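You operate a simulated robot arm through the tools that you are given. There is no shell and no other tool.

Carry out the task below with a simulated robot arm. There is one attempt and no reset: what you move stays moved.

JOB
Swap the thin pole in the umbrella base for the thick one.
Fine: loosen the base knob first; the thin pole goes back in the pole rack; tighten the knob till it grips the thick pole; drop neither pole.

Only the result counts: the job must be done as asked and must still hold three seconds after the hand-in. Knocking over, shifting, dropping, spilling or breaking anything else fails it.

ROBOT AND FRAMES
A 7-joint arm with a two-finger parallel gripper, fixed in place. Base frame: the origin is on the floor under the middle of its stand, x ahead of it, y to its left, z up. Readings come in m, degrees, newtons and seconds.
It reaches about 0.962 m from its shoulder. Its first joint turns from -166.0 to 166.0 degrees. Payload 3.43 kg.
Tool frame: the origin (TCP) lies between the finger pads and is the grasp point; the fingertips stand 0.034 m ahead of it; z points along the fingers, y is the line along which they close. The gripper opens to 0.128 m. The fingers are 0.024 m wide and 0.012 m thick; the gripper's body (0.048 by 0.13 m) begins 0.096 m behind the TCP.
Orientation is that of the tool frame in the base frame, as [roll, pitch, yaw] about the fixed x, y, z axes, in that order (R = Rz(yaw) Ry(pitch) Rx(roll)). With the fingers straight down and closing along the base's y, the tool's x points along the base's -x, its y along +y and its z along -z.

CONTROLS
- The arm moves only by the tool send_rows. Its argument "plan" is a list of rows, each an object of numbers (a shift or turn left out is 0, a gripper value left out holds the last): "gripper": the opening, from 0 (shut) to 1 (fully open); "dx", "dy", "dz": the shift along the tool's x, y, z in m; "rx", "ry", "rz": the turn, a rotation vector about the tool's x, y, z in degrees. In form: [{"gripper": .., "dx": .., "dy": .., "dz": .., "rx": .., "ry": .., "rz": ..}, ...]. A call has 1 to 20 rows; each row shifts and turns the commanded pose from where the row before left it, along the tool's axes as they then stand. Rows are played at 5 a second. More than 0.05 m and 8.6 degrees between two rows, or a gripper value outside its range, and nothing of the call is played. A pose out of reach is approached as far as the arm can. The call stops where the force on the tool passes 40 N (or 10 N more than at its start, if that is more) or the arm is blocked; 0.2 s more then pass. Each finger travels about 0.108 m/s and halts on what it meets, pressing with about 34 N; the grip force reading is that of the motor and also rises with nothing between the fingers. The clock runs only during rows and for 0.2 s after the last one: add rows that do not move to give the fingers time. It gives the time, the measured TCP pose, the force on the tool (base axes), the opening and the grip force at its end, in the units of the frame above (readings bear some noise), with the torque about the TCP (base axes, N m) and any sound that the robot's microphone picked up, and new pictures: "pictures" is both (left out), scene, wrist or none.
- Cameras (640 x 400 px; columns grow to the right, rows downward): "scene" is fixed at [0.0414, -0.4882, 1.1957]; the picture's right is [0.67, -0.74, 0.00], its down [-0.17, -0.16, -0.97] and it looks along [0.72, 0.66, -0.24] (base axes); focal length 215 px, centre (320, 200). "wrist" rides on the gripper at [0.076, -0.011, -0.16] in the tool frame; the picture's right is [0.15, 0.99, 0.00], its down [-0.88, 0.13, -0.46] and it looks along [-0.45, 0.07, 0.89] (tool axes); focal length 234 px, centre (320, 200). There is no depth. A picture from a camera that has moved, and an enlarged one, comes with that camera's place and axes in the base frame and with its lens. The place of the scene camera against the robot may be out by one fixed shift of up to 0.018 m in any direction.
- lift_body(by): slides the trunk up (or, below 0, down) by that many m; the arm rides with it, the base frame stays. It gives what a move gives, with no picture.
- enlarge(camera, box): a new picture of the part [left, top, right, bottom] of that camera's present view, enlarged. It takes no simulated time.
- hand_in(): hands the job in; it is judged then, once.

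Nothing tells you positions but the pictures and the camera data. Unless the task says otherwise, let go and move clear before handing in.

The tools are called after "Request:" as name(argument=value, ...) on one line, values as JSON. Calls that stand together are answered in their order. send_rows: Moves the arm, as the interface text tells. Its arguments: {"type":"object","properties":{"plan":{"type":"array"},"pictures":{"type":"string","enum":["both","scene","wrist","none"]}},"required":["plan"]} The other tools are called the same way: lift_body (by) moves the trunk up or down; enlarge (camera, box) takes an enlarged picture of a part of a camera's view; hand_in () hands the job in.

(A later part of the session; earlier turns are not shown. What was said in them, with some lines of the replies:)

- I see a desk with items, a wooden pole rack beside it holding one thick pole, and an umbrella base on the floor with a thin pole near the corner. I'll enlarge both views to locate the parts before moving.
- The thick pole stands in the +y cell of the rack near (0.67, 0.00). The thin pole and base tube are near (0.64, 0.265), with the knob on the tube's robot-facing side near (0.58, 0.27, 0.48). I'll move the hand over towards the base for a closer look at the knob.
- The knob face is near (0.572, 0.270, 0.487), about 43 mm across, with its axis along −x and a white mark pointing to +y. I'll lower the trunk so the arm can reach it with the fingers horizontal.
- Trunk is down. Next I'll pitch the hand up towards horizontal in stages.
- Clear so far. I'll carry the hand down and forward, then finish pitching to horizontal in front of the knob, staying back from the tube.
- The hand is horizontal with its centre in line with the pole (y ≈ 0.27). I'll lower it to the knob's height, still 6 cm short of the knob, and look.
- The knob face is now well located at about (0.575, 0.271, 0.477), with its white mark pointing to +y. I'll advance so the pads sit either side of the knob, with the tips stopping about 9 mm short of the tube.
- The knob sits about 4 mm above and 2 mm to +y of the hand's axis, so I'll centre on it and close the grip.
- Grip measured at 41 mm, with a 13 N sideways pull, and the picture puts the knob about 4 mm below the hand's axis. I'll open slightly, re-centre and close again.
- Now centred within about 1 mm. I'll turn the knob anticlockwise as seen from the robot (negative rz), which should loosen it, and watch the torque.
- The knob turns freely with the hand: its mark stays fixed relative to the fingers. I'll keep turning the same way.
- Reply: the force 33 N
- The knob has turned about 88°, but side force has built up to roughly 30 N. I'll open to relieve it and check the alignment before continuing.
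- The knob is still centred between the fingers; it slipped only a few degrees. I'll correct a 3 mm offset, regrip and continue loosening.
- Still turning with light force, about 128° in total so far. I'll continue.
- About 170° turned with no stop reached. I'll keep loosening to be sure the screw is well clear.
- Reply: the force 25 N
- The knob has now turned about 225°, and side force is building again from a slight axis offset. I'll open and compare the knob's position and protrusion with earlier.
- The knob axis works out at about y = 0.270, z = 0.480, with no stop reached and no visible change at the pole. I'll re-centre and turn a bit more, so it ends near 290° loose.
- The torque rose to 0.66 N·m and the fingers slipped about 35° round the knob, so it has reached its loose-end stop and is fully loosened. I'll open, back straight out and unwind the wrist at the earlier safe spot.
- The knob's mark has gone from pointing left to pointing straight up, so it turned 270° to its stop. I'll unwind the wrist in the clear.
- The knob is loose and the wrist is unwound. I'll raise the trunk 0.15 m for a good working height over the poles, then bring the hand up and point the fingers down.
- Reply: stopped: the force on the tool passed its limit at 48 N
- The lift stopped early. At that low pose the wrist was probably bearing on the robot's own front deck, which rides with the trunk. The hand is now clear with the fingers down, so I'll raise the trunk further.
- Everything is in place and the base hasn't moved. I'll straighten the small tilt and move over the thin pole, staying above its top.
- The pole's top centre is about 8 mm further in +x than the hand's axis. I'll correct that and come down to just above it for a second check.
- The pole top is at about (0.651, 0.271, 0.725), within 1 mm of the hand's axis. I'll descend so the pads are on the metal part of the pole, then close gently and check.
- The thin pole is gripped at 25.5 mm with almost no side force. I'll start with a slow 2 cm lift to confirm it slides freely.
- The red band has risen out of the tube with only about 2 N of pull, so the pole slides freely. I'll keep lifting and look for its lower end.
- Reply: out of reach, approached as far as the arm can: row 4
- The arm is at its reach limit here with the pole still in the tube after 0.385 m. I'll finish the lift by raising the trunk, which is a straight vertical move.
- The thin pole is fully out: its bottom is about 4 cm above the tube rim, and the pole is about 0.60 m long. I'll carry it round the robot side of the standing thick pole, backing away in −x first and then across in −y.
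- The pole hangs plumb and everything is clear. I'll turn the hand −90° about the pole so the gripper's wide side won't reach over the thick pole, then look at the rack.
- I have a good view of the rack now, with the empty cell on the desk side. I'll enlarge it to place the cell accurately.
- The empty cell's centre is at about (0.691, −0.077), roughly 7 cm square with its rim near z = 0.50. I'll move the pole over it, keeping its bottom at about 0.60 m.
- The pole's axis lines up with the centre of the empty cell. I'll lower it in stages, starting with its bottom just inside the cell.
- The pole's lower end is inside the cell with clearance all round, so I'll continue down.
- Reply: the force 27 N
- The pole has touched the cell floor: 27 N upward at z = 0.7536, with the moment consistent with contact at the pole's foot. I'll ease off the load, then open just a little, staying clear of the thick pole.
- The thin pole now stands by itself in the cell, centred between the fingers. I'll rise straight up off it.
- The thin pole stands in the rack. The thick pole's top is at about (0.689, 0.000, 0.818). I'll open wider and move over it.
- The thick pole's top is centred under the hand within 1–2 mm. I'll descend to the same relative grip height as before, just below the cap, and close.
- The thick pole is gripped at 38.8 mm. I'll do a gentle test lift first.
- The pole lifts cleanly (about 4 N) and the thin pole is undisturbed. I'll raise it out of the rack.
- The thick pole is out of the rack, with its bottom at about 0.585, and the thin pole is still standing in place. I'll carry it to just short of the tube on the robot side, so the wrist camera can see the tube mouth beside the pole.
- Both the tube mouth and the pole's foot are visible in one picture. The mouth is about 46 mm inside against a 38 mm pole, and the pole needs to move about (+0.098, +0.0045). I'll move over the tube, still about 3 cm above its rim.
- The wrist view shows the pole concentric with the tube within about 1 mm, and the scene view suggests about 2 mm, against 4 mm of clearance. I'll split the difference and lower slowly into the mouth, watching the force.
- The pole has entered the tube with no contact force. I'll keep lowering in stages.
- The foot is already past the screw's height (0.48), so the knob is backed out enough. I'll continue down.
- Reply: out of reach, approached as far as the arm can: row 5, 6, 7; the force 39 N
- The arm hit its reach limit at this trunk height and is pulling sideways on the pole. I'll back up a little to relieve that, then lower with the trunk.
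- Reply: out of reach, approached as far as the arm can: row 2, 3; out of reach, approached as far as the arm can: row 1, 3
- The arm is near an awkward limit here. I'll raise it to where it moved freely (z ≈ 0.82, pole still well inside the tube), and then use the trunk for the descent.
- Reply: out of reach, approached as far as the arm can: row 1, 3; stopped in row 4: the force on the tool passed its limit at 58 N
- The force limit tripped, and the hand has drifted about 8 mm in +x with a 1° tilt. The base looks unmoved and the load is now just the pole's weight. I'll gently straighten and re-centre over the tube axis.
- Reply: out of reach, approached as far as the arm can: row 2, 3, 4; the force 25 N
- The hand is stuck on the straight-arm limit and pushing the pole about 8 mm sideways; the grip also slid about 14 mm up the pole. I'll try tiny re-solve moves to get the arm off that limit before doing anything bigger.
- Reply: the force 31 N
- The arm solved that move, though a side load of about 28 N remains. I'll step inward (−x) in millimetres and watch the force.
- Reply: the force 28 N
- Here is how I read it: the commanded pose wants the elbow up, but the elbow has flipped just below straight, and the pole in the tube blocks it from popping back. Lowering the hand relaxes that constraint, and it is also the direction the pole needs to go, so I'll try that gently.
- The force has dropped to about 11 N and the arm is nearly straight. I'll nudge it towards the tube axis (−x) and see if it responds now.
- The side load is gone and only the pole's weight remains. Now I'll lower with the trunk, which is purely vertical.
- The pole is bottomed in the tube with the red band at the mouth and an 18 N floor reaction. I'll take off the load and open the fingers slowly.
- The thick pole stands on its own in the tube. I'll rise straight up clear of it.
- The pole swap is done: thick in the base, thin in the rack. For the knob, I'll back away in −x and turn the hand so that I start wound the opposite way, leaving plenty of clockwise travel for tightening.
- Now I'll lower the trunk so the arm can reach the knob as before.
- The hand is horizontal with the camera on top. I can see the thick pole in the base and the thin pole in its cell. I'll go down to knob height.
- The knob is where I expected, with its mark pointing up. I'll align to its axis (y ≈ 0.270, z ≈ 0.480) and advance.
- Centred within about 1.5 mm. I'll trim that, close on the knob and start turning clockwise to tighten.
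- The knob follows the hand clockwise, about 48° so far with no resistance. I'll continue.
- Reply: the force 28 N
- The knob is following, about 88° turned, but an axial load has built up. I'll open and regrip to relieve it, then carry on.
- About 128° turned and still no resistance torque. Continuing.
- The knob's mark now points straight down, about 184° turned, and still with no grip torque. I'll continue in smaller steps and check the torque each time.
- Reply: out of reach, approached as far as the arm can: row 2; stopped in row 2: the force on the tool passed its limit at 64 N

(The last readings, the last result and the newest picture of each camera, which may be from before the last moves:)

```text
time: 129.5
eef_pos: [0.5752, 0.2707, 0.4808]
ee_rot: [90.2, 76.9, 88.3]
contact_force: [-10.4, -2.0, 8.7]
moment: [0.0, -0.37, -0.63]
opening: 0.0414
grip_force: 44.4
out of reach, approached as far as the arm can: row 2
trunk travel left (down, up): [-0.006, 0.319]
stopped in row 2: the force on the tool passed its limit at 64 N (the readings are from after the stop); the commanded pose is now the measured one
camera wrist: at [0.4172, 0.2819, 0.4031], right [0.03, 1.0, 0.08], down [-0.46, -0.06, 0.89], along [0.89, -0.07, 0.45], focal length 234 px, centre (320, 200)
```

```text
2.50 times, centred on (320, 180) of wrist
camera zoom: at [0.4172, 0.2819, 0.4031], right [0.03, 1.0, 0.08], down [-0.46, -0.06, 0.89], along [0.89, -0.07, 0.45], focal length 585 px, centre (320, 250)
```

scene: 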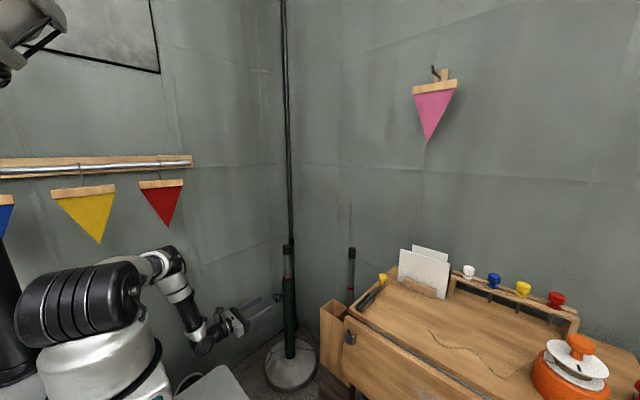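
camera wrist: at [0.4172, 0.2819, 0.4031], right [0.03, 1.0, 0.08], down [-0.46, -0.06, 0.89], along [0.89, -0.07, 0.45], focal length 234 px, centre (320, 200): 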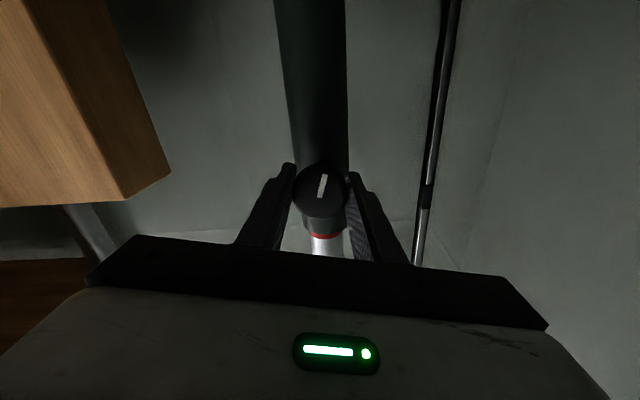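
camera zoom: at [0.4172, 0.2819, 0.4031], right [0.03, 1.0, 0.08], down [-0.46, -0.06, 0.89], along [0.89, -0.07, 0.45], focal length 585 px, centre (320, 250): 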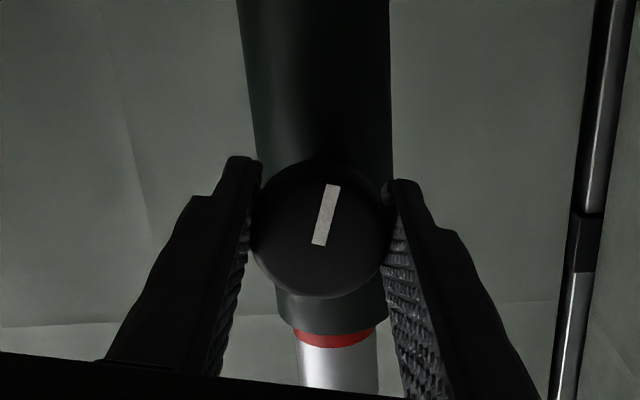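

The wrist ran out of rotation; the force spike came from the joint limit, and the knob did not slip. I'll open, straighten the small tilt, back off a little, rewind half a turn and regrip.

Request:
send_rows(plan=[{"gripper": 0.6}, {}, {}, {"rx": -1.85, "ry": 0.43, "rz": -4}, {"rz": -8.3, "dz": -0.008}, {"rz": -8.3, "dz": -0.007}, {"rz": -8.3}, {"rz": -8.3}, {"rz": -8.3}, {"rz": -8.3}, {"rz": -8.3}, {"rz": -8.3}, {"rz": -8.3}, {"rz": -8.3}, {"rz": -8.3}, {"rz": -8.3}, {"rz": -8.3}, {"rz": -8.3}, {"rz": -8.3}, {}], pictures="both")

Request:
enlarge(camera="wrist", box=[220, 100, 420, 260])

```text
time: 133.7
eef_pos: [0.5606, 0.2702, 0.477]
ee_rot: [-90.4, -25.6, -89.8]
contact_force: [0.2, -0.6, 0.3]
moment: [-0.01, -0.03, 0.0]
opening: 0.077
grip_force: 0.0
trunk travel left (down, up): [-0.006, 0.319]
camera wrist: at [0.4024, 0.2063, 0.5217], right [0.0, -0.56, -0.83], down [-0.46, 0.74, -0.49], along [0.89, 0.38, -0.26], focal length 234 px, centre (320, 200)
```

scene: 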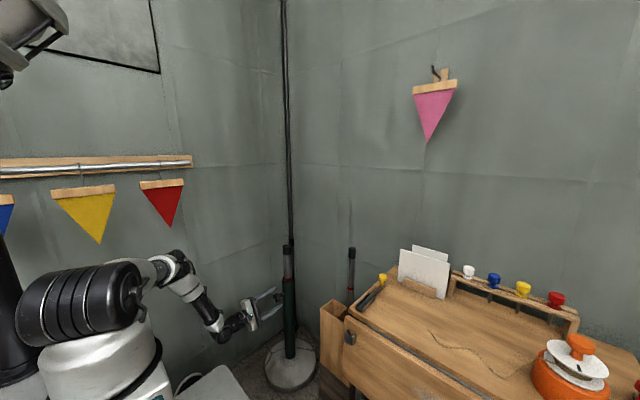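
wrist: 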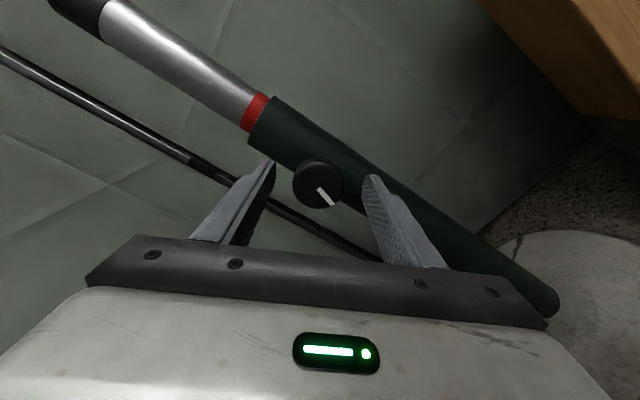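

```text
2.50 times, centred on (320, 180) of wrist
camera zoom: at [0.4024, 0.2063, 0.5217], right [0.0, -0.56, -0.83], down [-0.46, 0.74, -0.49], along [0.89, 0.38, -0.26], focal length 585 px, centre (320, 250)
```

zoom: 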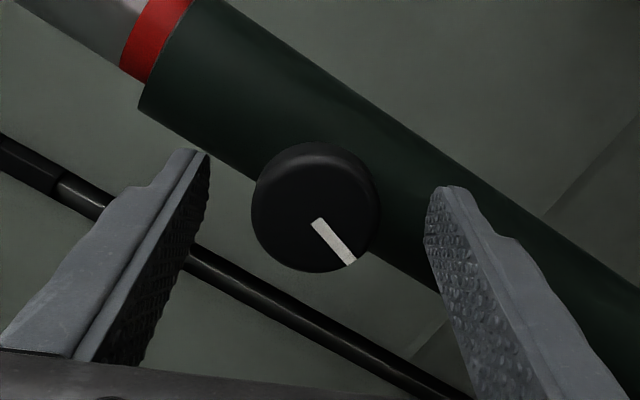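

The knob's mark is 14° past straight down, so about 194° has been tightened and 76° remains to its original tight position. I'll regrip here and continue.

Request:
send_rows(plan=[{"dx": 0.0006, "dy": -0.0014, "dz": 0.007}, {"dz": 0.006}, {}, {"gripper": 0.38}, {}, {"gripper": 0.0}, {}, {}, {"rz": 8}, {"rz": 8}, {"rz": 8}, {"rz": 8}], pictures="wrist")

Request:
enlarge(camera="wrist", box=[220, 100, 420, 260])

```text
time: 136.3
eef_pos: [0.5731, 0.271, 0.4812]
ee_rot: [-90.4, 6.5, -89.9]
contact_force: [-4.8, -1.0, -2.6]
moment: [-0.72, 0.0, 0.0]
opening: 0.0418
grip_force: 44.9
trunk travel left (down, up): [-0.006, 0.319]
camera wrist: at [0.4155, 0.194, 0.483], right [-0.01, -0.03, -1.0], down [-0.46, 0.89, -0.02], along [0.89, 0.46, -0.02], focal length 234 px, centre (320, 200)
```

wrist: 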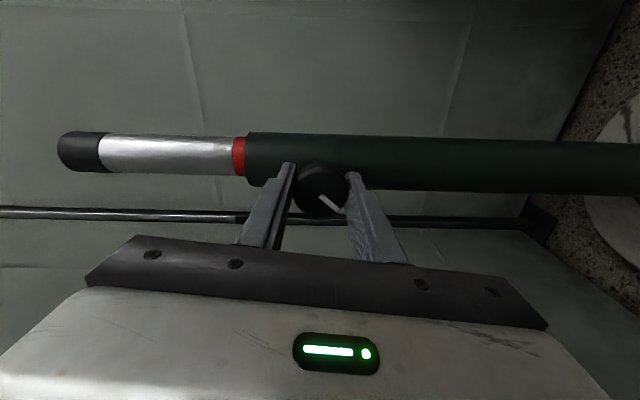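

```text
2.50 times, centred on (320, 180) of wrist
camera zoom: at [0.4155, 0.194, 0.483], right [-0.01, -0.03, -1.0], down [-0.46, 0.89, -0.02], along [0.89, 0.46, -0.02], focal length 585 px, centre (320, 250)
```

zoom: 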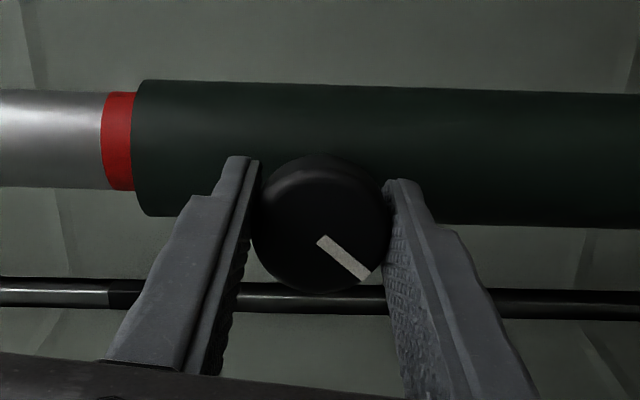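

Resistance torque has appeared at −0.72 N·m, with the mark about 40° past down (≈ 220° turned), so the screw is now bearing on the thick pole. I'll turn a little more to see whether it is firmly tight.

Request:
send_rows(plan=[{"rz": 6}, {"rz": 6}, {"rz": 6}], pictures="wrist")

Request:
enlarge(camera="wrist", box=[220, 100, 420, 260])

Request:
enlarge(camera="scene", box=[250, 230, 320, 310])

```text
time: 137.1
eef_pos: [0.5731, 0.2697, 0.4805]
ee_rot: [-90.4, 24.7, -90.1]
contact_force: [4.5, -0.1, -5.2]
moment: [-0.73, 0.07, -0.17]
opening: 0.0417
grip_force: 45.7
trunk travel left (down, up): [-0.006, 0.319]
camera wrist: at [0.4152, 0.1968, 0.4592], right [-0.01, 0.28, -0.96], down [-0.45, 0.85, 0.25], along [0.89, 0.44, 0.12], focal length 234 px, centre (320, 200)
```

wrist: 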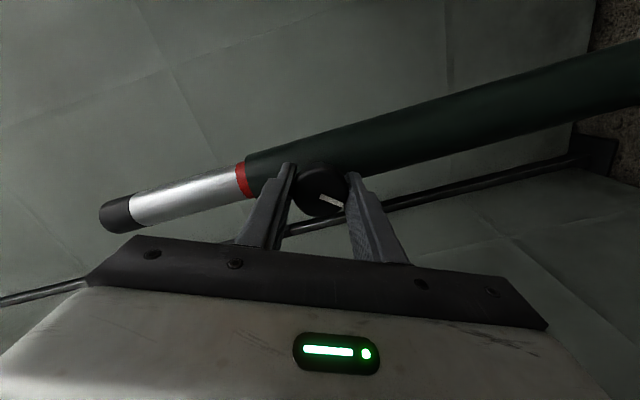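

```text
2.50 times, centred on (320, 180) of wrist
camera zoom: at [0.4152, 0.1968, 0.4592], right [-0.01, 0.28, -0.96], down [-0.45, 0.85, 0.25], along [0.89, 0.44, 0.12], focal length 585 px, centre (320, 250)
```

zoom: 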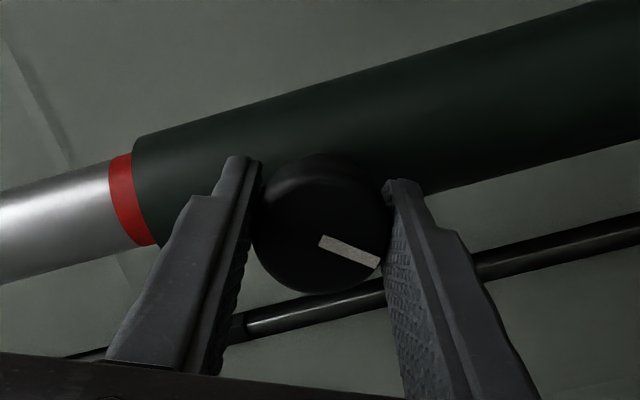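

```text
5.00 times, centred on (285, 270) of scene
camera zoom: at [0.0414, -0.4882, 1.1957], right [0.67, -0.74, 0.0], down [-0.17, -0.16, -0.97], along [0.72, 0.66, -0.24], focal length 1076 px, centre (495, -150)
```

zoom: 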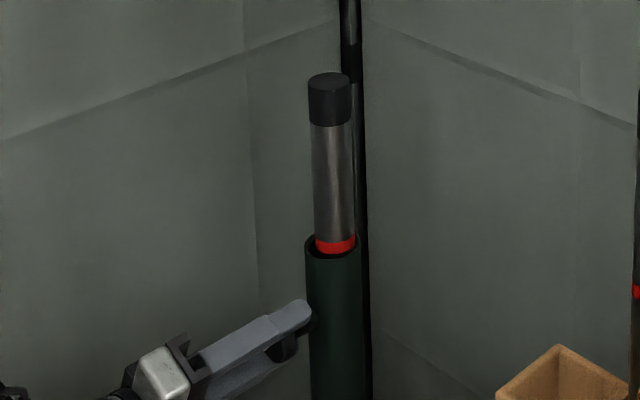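

The hand turned 18° further but the knob moved only about 2°, slipping at a steady 0.73 N·m. That means the knob is hard up against the thick pole. I'll release, check that the mark holds, and give it one more firm tightening with a fresh grip.

Request:
send_rows(plan=[{"gripper": 0.5}, {}, {}], pictures="wrist")

Request:
enlarge(camera="wrist", box=[220, 100, 420, 260])

```text
time: 137.9
eef_pos: [0.5735, 0.2694, 0.481]
ee_rot: [-90.3, 24.6, -90.2]
contact_force: [-0.3, -0.7, -0.2]
moment: [-0.01, 0.01, 0.05]
opening: 0.0638
grip_force: 0.1
trunk travel left (down, up): [-0.006, 0.319]
camera wrist: at [0.4151, 0.1967, 0.4596], right [-0.01, 0.28, -0.96], down [-0.46, 0.85, 0.25], along [0.89, 0.44, 0.12], focal length 234 px, centre (320, 200)
```

wrist: 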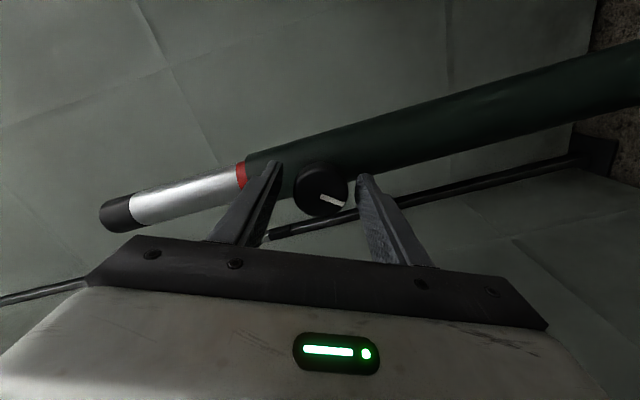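

```text
2.50 times, centred on (320, 180) of wrist
camera zoom: at [0.4151, 0.1967, 0.4596], right [-0.01, 0.28, -0.96], down [-0.46, 0.85, 0.25], along [0.89, 0.44, 0.12], focal length 585 px, centre (320, 250)
```

zoom: 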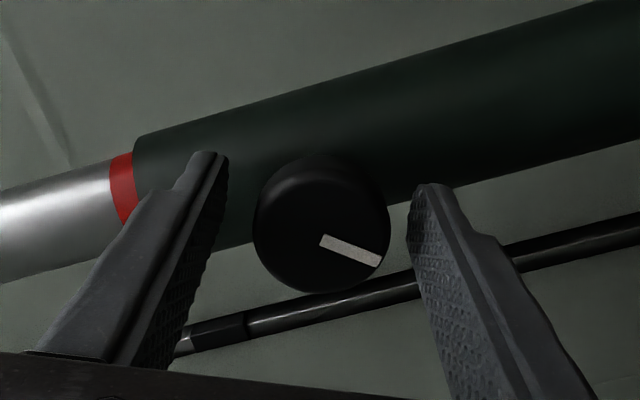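

The mark holds with no spring-back. One more tightening with a fresh grip:

Request:
send_rows(plan=[{"gripper": 0.0}, {}, {}, {}, {"rz": 6}, {"rz": 6}, {"rz": 6}], pictures="none")

Request:
send_rows(plan=[{"gripper": 0.5}, {}, {}], pictures="wrist")

Request:
enlarge(camera="wrist", box=[220, 100, 420, 260])

```text
time: 139.5
eef_pos: [0.5742, 0.2707, 0.4801]
ee_rot: [-90.5, 42.6, -90.4]
contact_force: [0.6, -0.2, -1.0]
moment: [-0.75, 0.1, -0.08]
opening: 0.0412
grip_force: 44.7
trunk travel left (down, up): [-0.006, 0.319]
```

```text
time: 140.3
eef_pos: [0.5742, 0.2708, 0.4809]
ee_rot: [-90.5, 42.6, -90.3]
contact_force: [0.0, -0.8, -0.5]
moment: [0.0, 0.01, 0.01]
opening: 0.0642
grip_force: 0.1
trunk travel left (down, up): [-0.006, 0.319]
camera wrist: at [0.4151, 0.207, 0.4378], right [-0.01, 0.56, -0.83], down [-0.45, 0.74, 0.5], along [0.89, 0.38, 0.25], focal length 234 px, centre (320, 200)
```

wrist: 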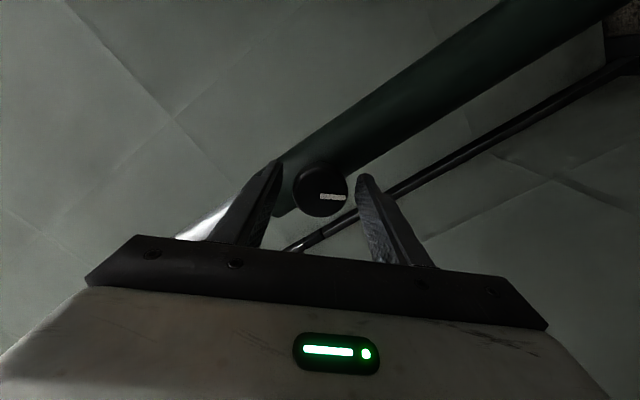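

```text
2.50 times, centred on (320, 180) of wrist
camera zoom: at [0.4151, 0.207, 0.4378], right [-0.01, 0.56, -0.83], down [-0.45, 0.74, 0.5], along [0.89, 0.38, 0.25], focal length 585 px, centre (320, 250)
```

zoom: 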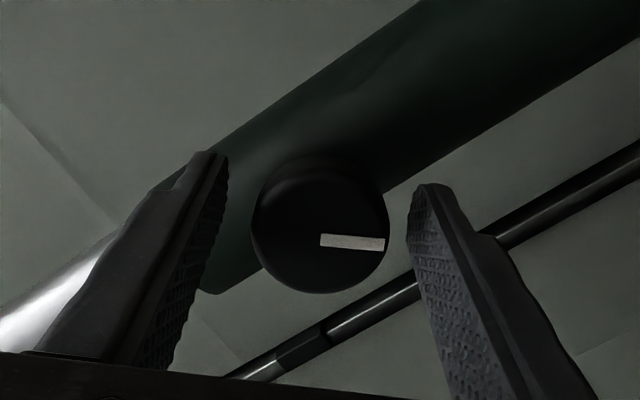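

The knob stayed put within a couple of degrees under 0.75 N·m, so it is tight on the thick pole. I'll back the open hand straight off the knob and then up and away.

Request:
send_rows(plan=[{"gripper": 0.6}, {}, {"dz": -0.02}, {"dz": -0.025}, {"dz": -0.02}, {"dx": -0.0273, "dy": -0.0292}, {"dx": -0.0273, "dy": -0.0292}, {"dx": -0.0273, "dy": -0.0292}, {"dx": -0.0273, "dy": -0.0292}, {"dx": -0.0273, "dy": -0.0292}, {}], pictures="both")

Request:
enlarge(camera="scene", box=[250, 230, 390, 400])

```text
time: 142.7
eef_pos: [0.5096, 0.2727, 0.6806]
ee_rot: [-90.5, 42.4, -90.3]
contact_force: [0.5, -0.3, -0.2]
moment: [-0.04, 0.02, 0.02]
opening: 0.0767
grip_force: 0.0
trunk travel left (down, up): [-0.006, 0.319]
camera wrist: at [0.3522, 0.2091, 0.639], right [-0.01, 0.56, -0.83], down [-0.45, 0.74, 0.5], along [0.89, 0.38, 0.25], focal length 234 px, centre (320, 200)
```

scene: 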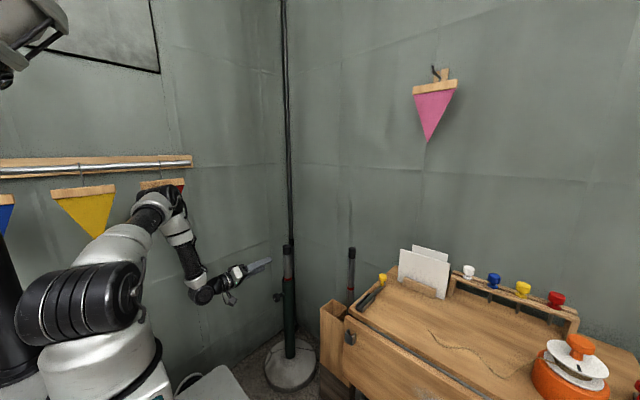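
wrist: 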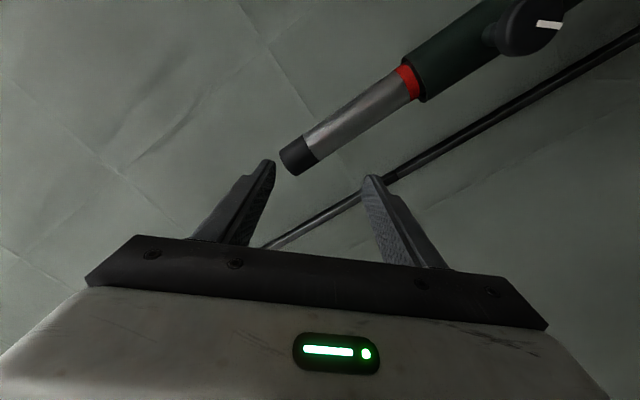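

```text
2.35 times, centred on (320, 315) of scene
camera zoom: at [0.0414, -0.4882, 1.1957], right [0.67, -0.74, 0.0], down [-0.17, -0.16, -0.97], along [0.72, 0.66, -0.24], focal length 506 px, centre (320, -71)
```

zoom: 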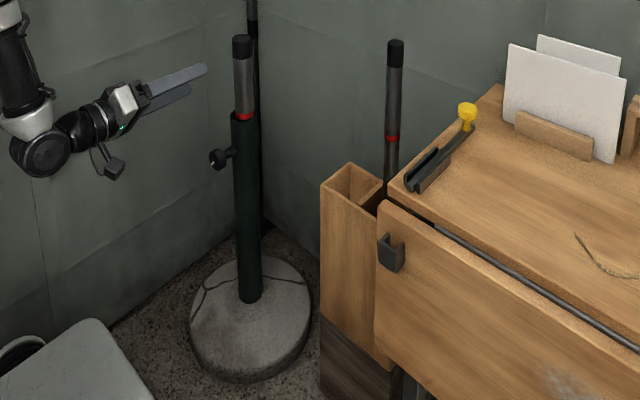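

Everything looks right: the thick pole is in the base with its band at the mouth, the thin pole is standing in the rack, and the base and desk are undisturbed. I'll move a bit further clear and take a last look.

Request:
send_rows(plan=[{"dx": -0.0273, "dy": -0.0292}, {"dx": -0.0273, "dy": -0.0292}, {"dx": -0.0273, "dy": -0.0292}, {"dz": -0.02}, {}, {}, {}, {}, {}], pictures="both")

Request:
enlarge(camera="scene", box=[260, 235, 320, 315])

Request:
enlarge(camera="scene", box=[310, 230, 400, 350])

```text
time: 144.7
eef_pos: [0.4909, 0.2732, 0.8003]
ee_rot: [-90.4, 42.6, -90.3]
contact_force: [0.1, 0.5, 0.3]
moment: [-0.01, -0.02, -0.01]
opening: 0.0768
grip_force: 0.0
trunk travel left (down, up): [-0.006, 0.319]
camera wrist: at [0.3326, 0.2097, 0.7574], right [-0.01, 0.56, -0.83], down [-0.45, 0.74, 0.5], along [0.89, 0.38, 0.25], focal length 234 px, centre (320, 200)
```

scene: 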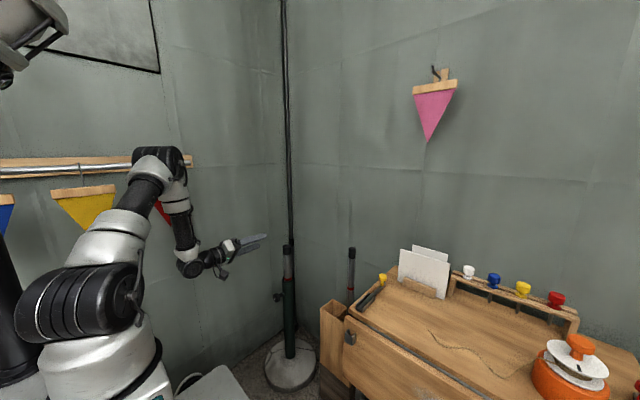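
wrist: 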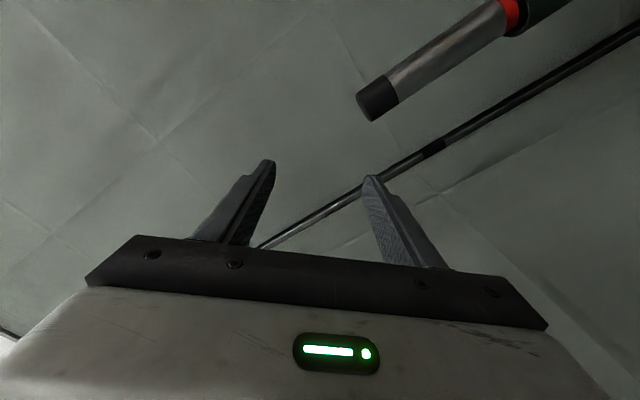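

```text
5.00 times, centred on (290, 275) of scene
camera zoom: at [0.0414, -0.4882, 1.1957], right [0.67, -0.74, 0.0], down [-0.17, -0.16, -0.97], along [0.72, 0.66, -0.24], focal length 1076 px, centre (470, -175)
```

zoom: 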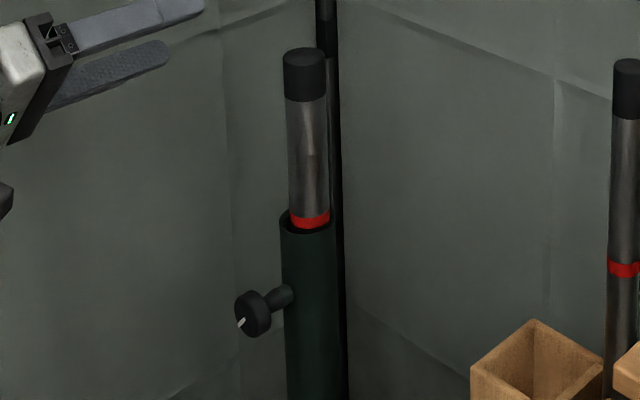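

```text
3.33 times, centred on (355, 290) of scene
camera zoom: at [0.0414, -0.4882, 1.1957], right [0.67, -0.74, 0.0], down [-0.17, -0.16, -0.97], along [0.72, 0.66, -0.24], focal length 718 px, centre (203, -100)
```

zoom: 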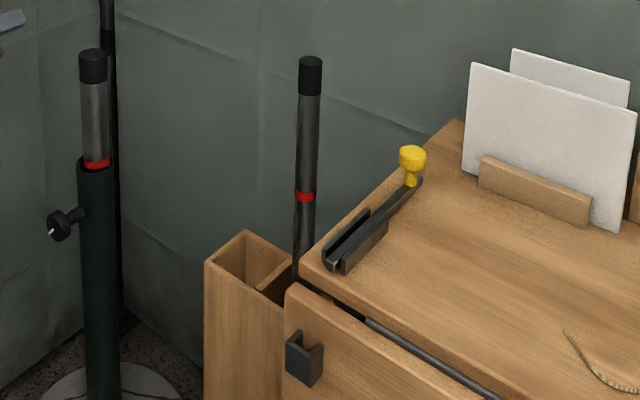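

The thick pole stands in the base with its band at the tube mouth and the knob tight. The thin pole stands in its rack cell, and the hand is open and clear, so I'm handing the job in.

Request:
hand_in()

```text
The job is handed in.
```

The poles are swapped. The thick pole is in the umbrella base with the knob tightened on it, and the thin pole is back in the rack. I've handed the job in but don't have a result yet.

- **Knob loosened first:** I turned it about 270° anticlockwise until it hit its stop, before touching either pole.
- **Thin pole:** It lifted out freely and went into the empty rack cell. I let go only once it was resting on the cell floor, and it has stayed standing there.
- **Thick pole:** It is fully down in the tube, with its red band at the mouth as the thin pole's was. On the way in, the arm reached its limit. It pushed the pole sideways and slid about 14 mm up it in the grip, with a brief force spike of about 58 N. The pole stayed in the tube and in the hand, and I finished lowering it by moving the trunk.
- **Knob tightened:** It came up hard after about 220° clockwise, and the fingers slipped on it at about 0.75 N·m on two separate grips. The mark did not spring back. I did not do a pull test on the pole.
- **Surroundings:** The base, rack and desk look the same in the pictures as at the start. A shift of a few millimetres in the base would be hard to see.
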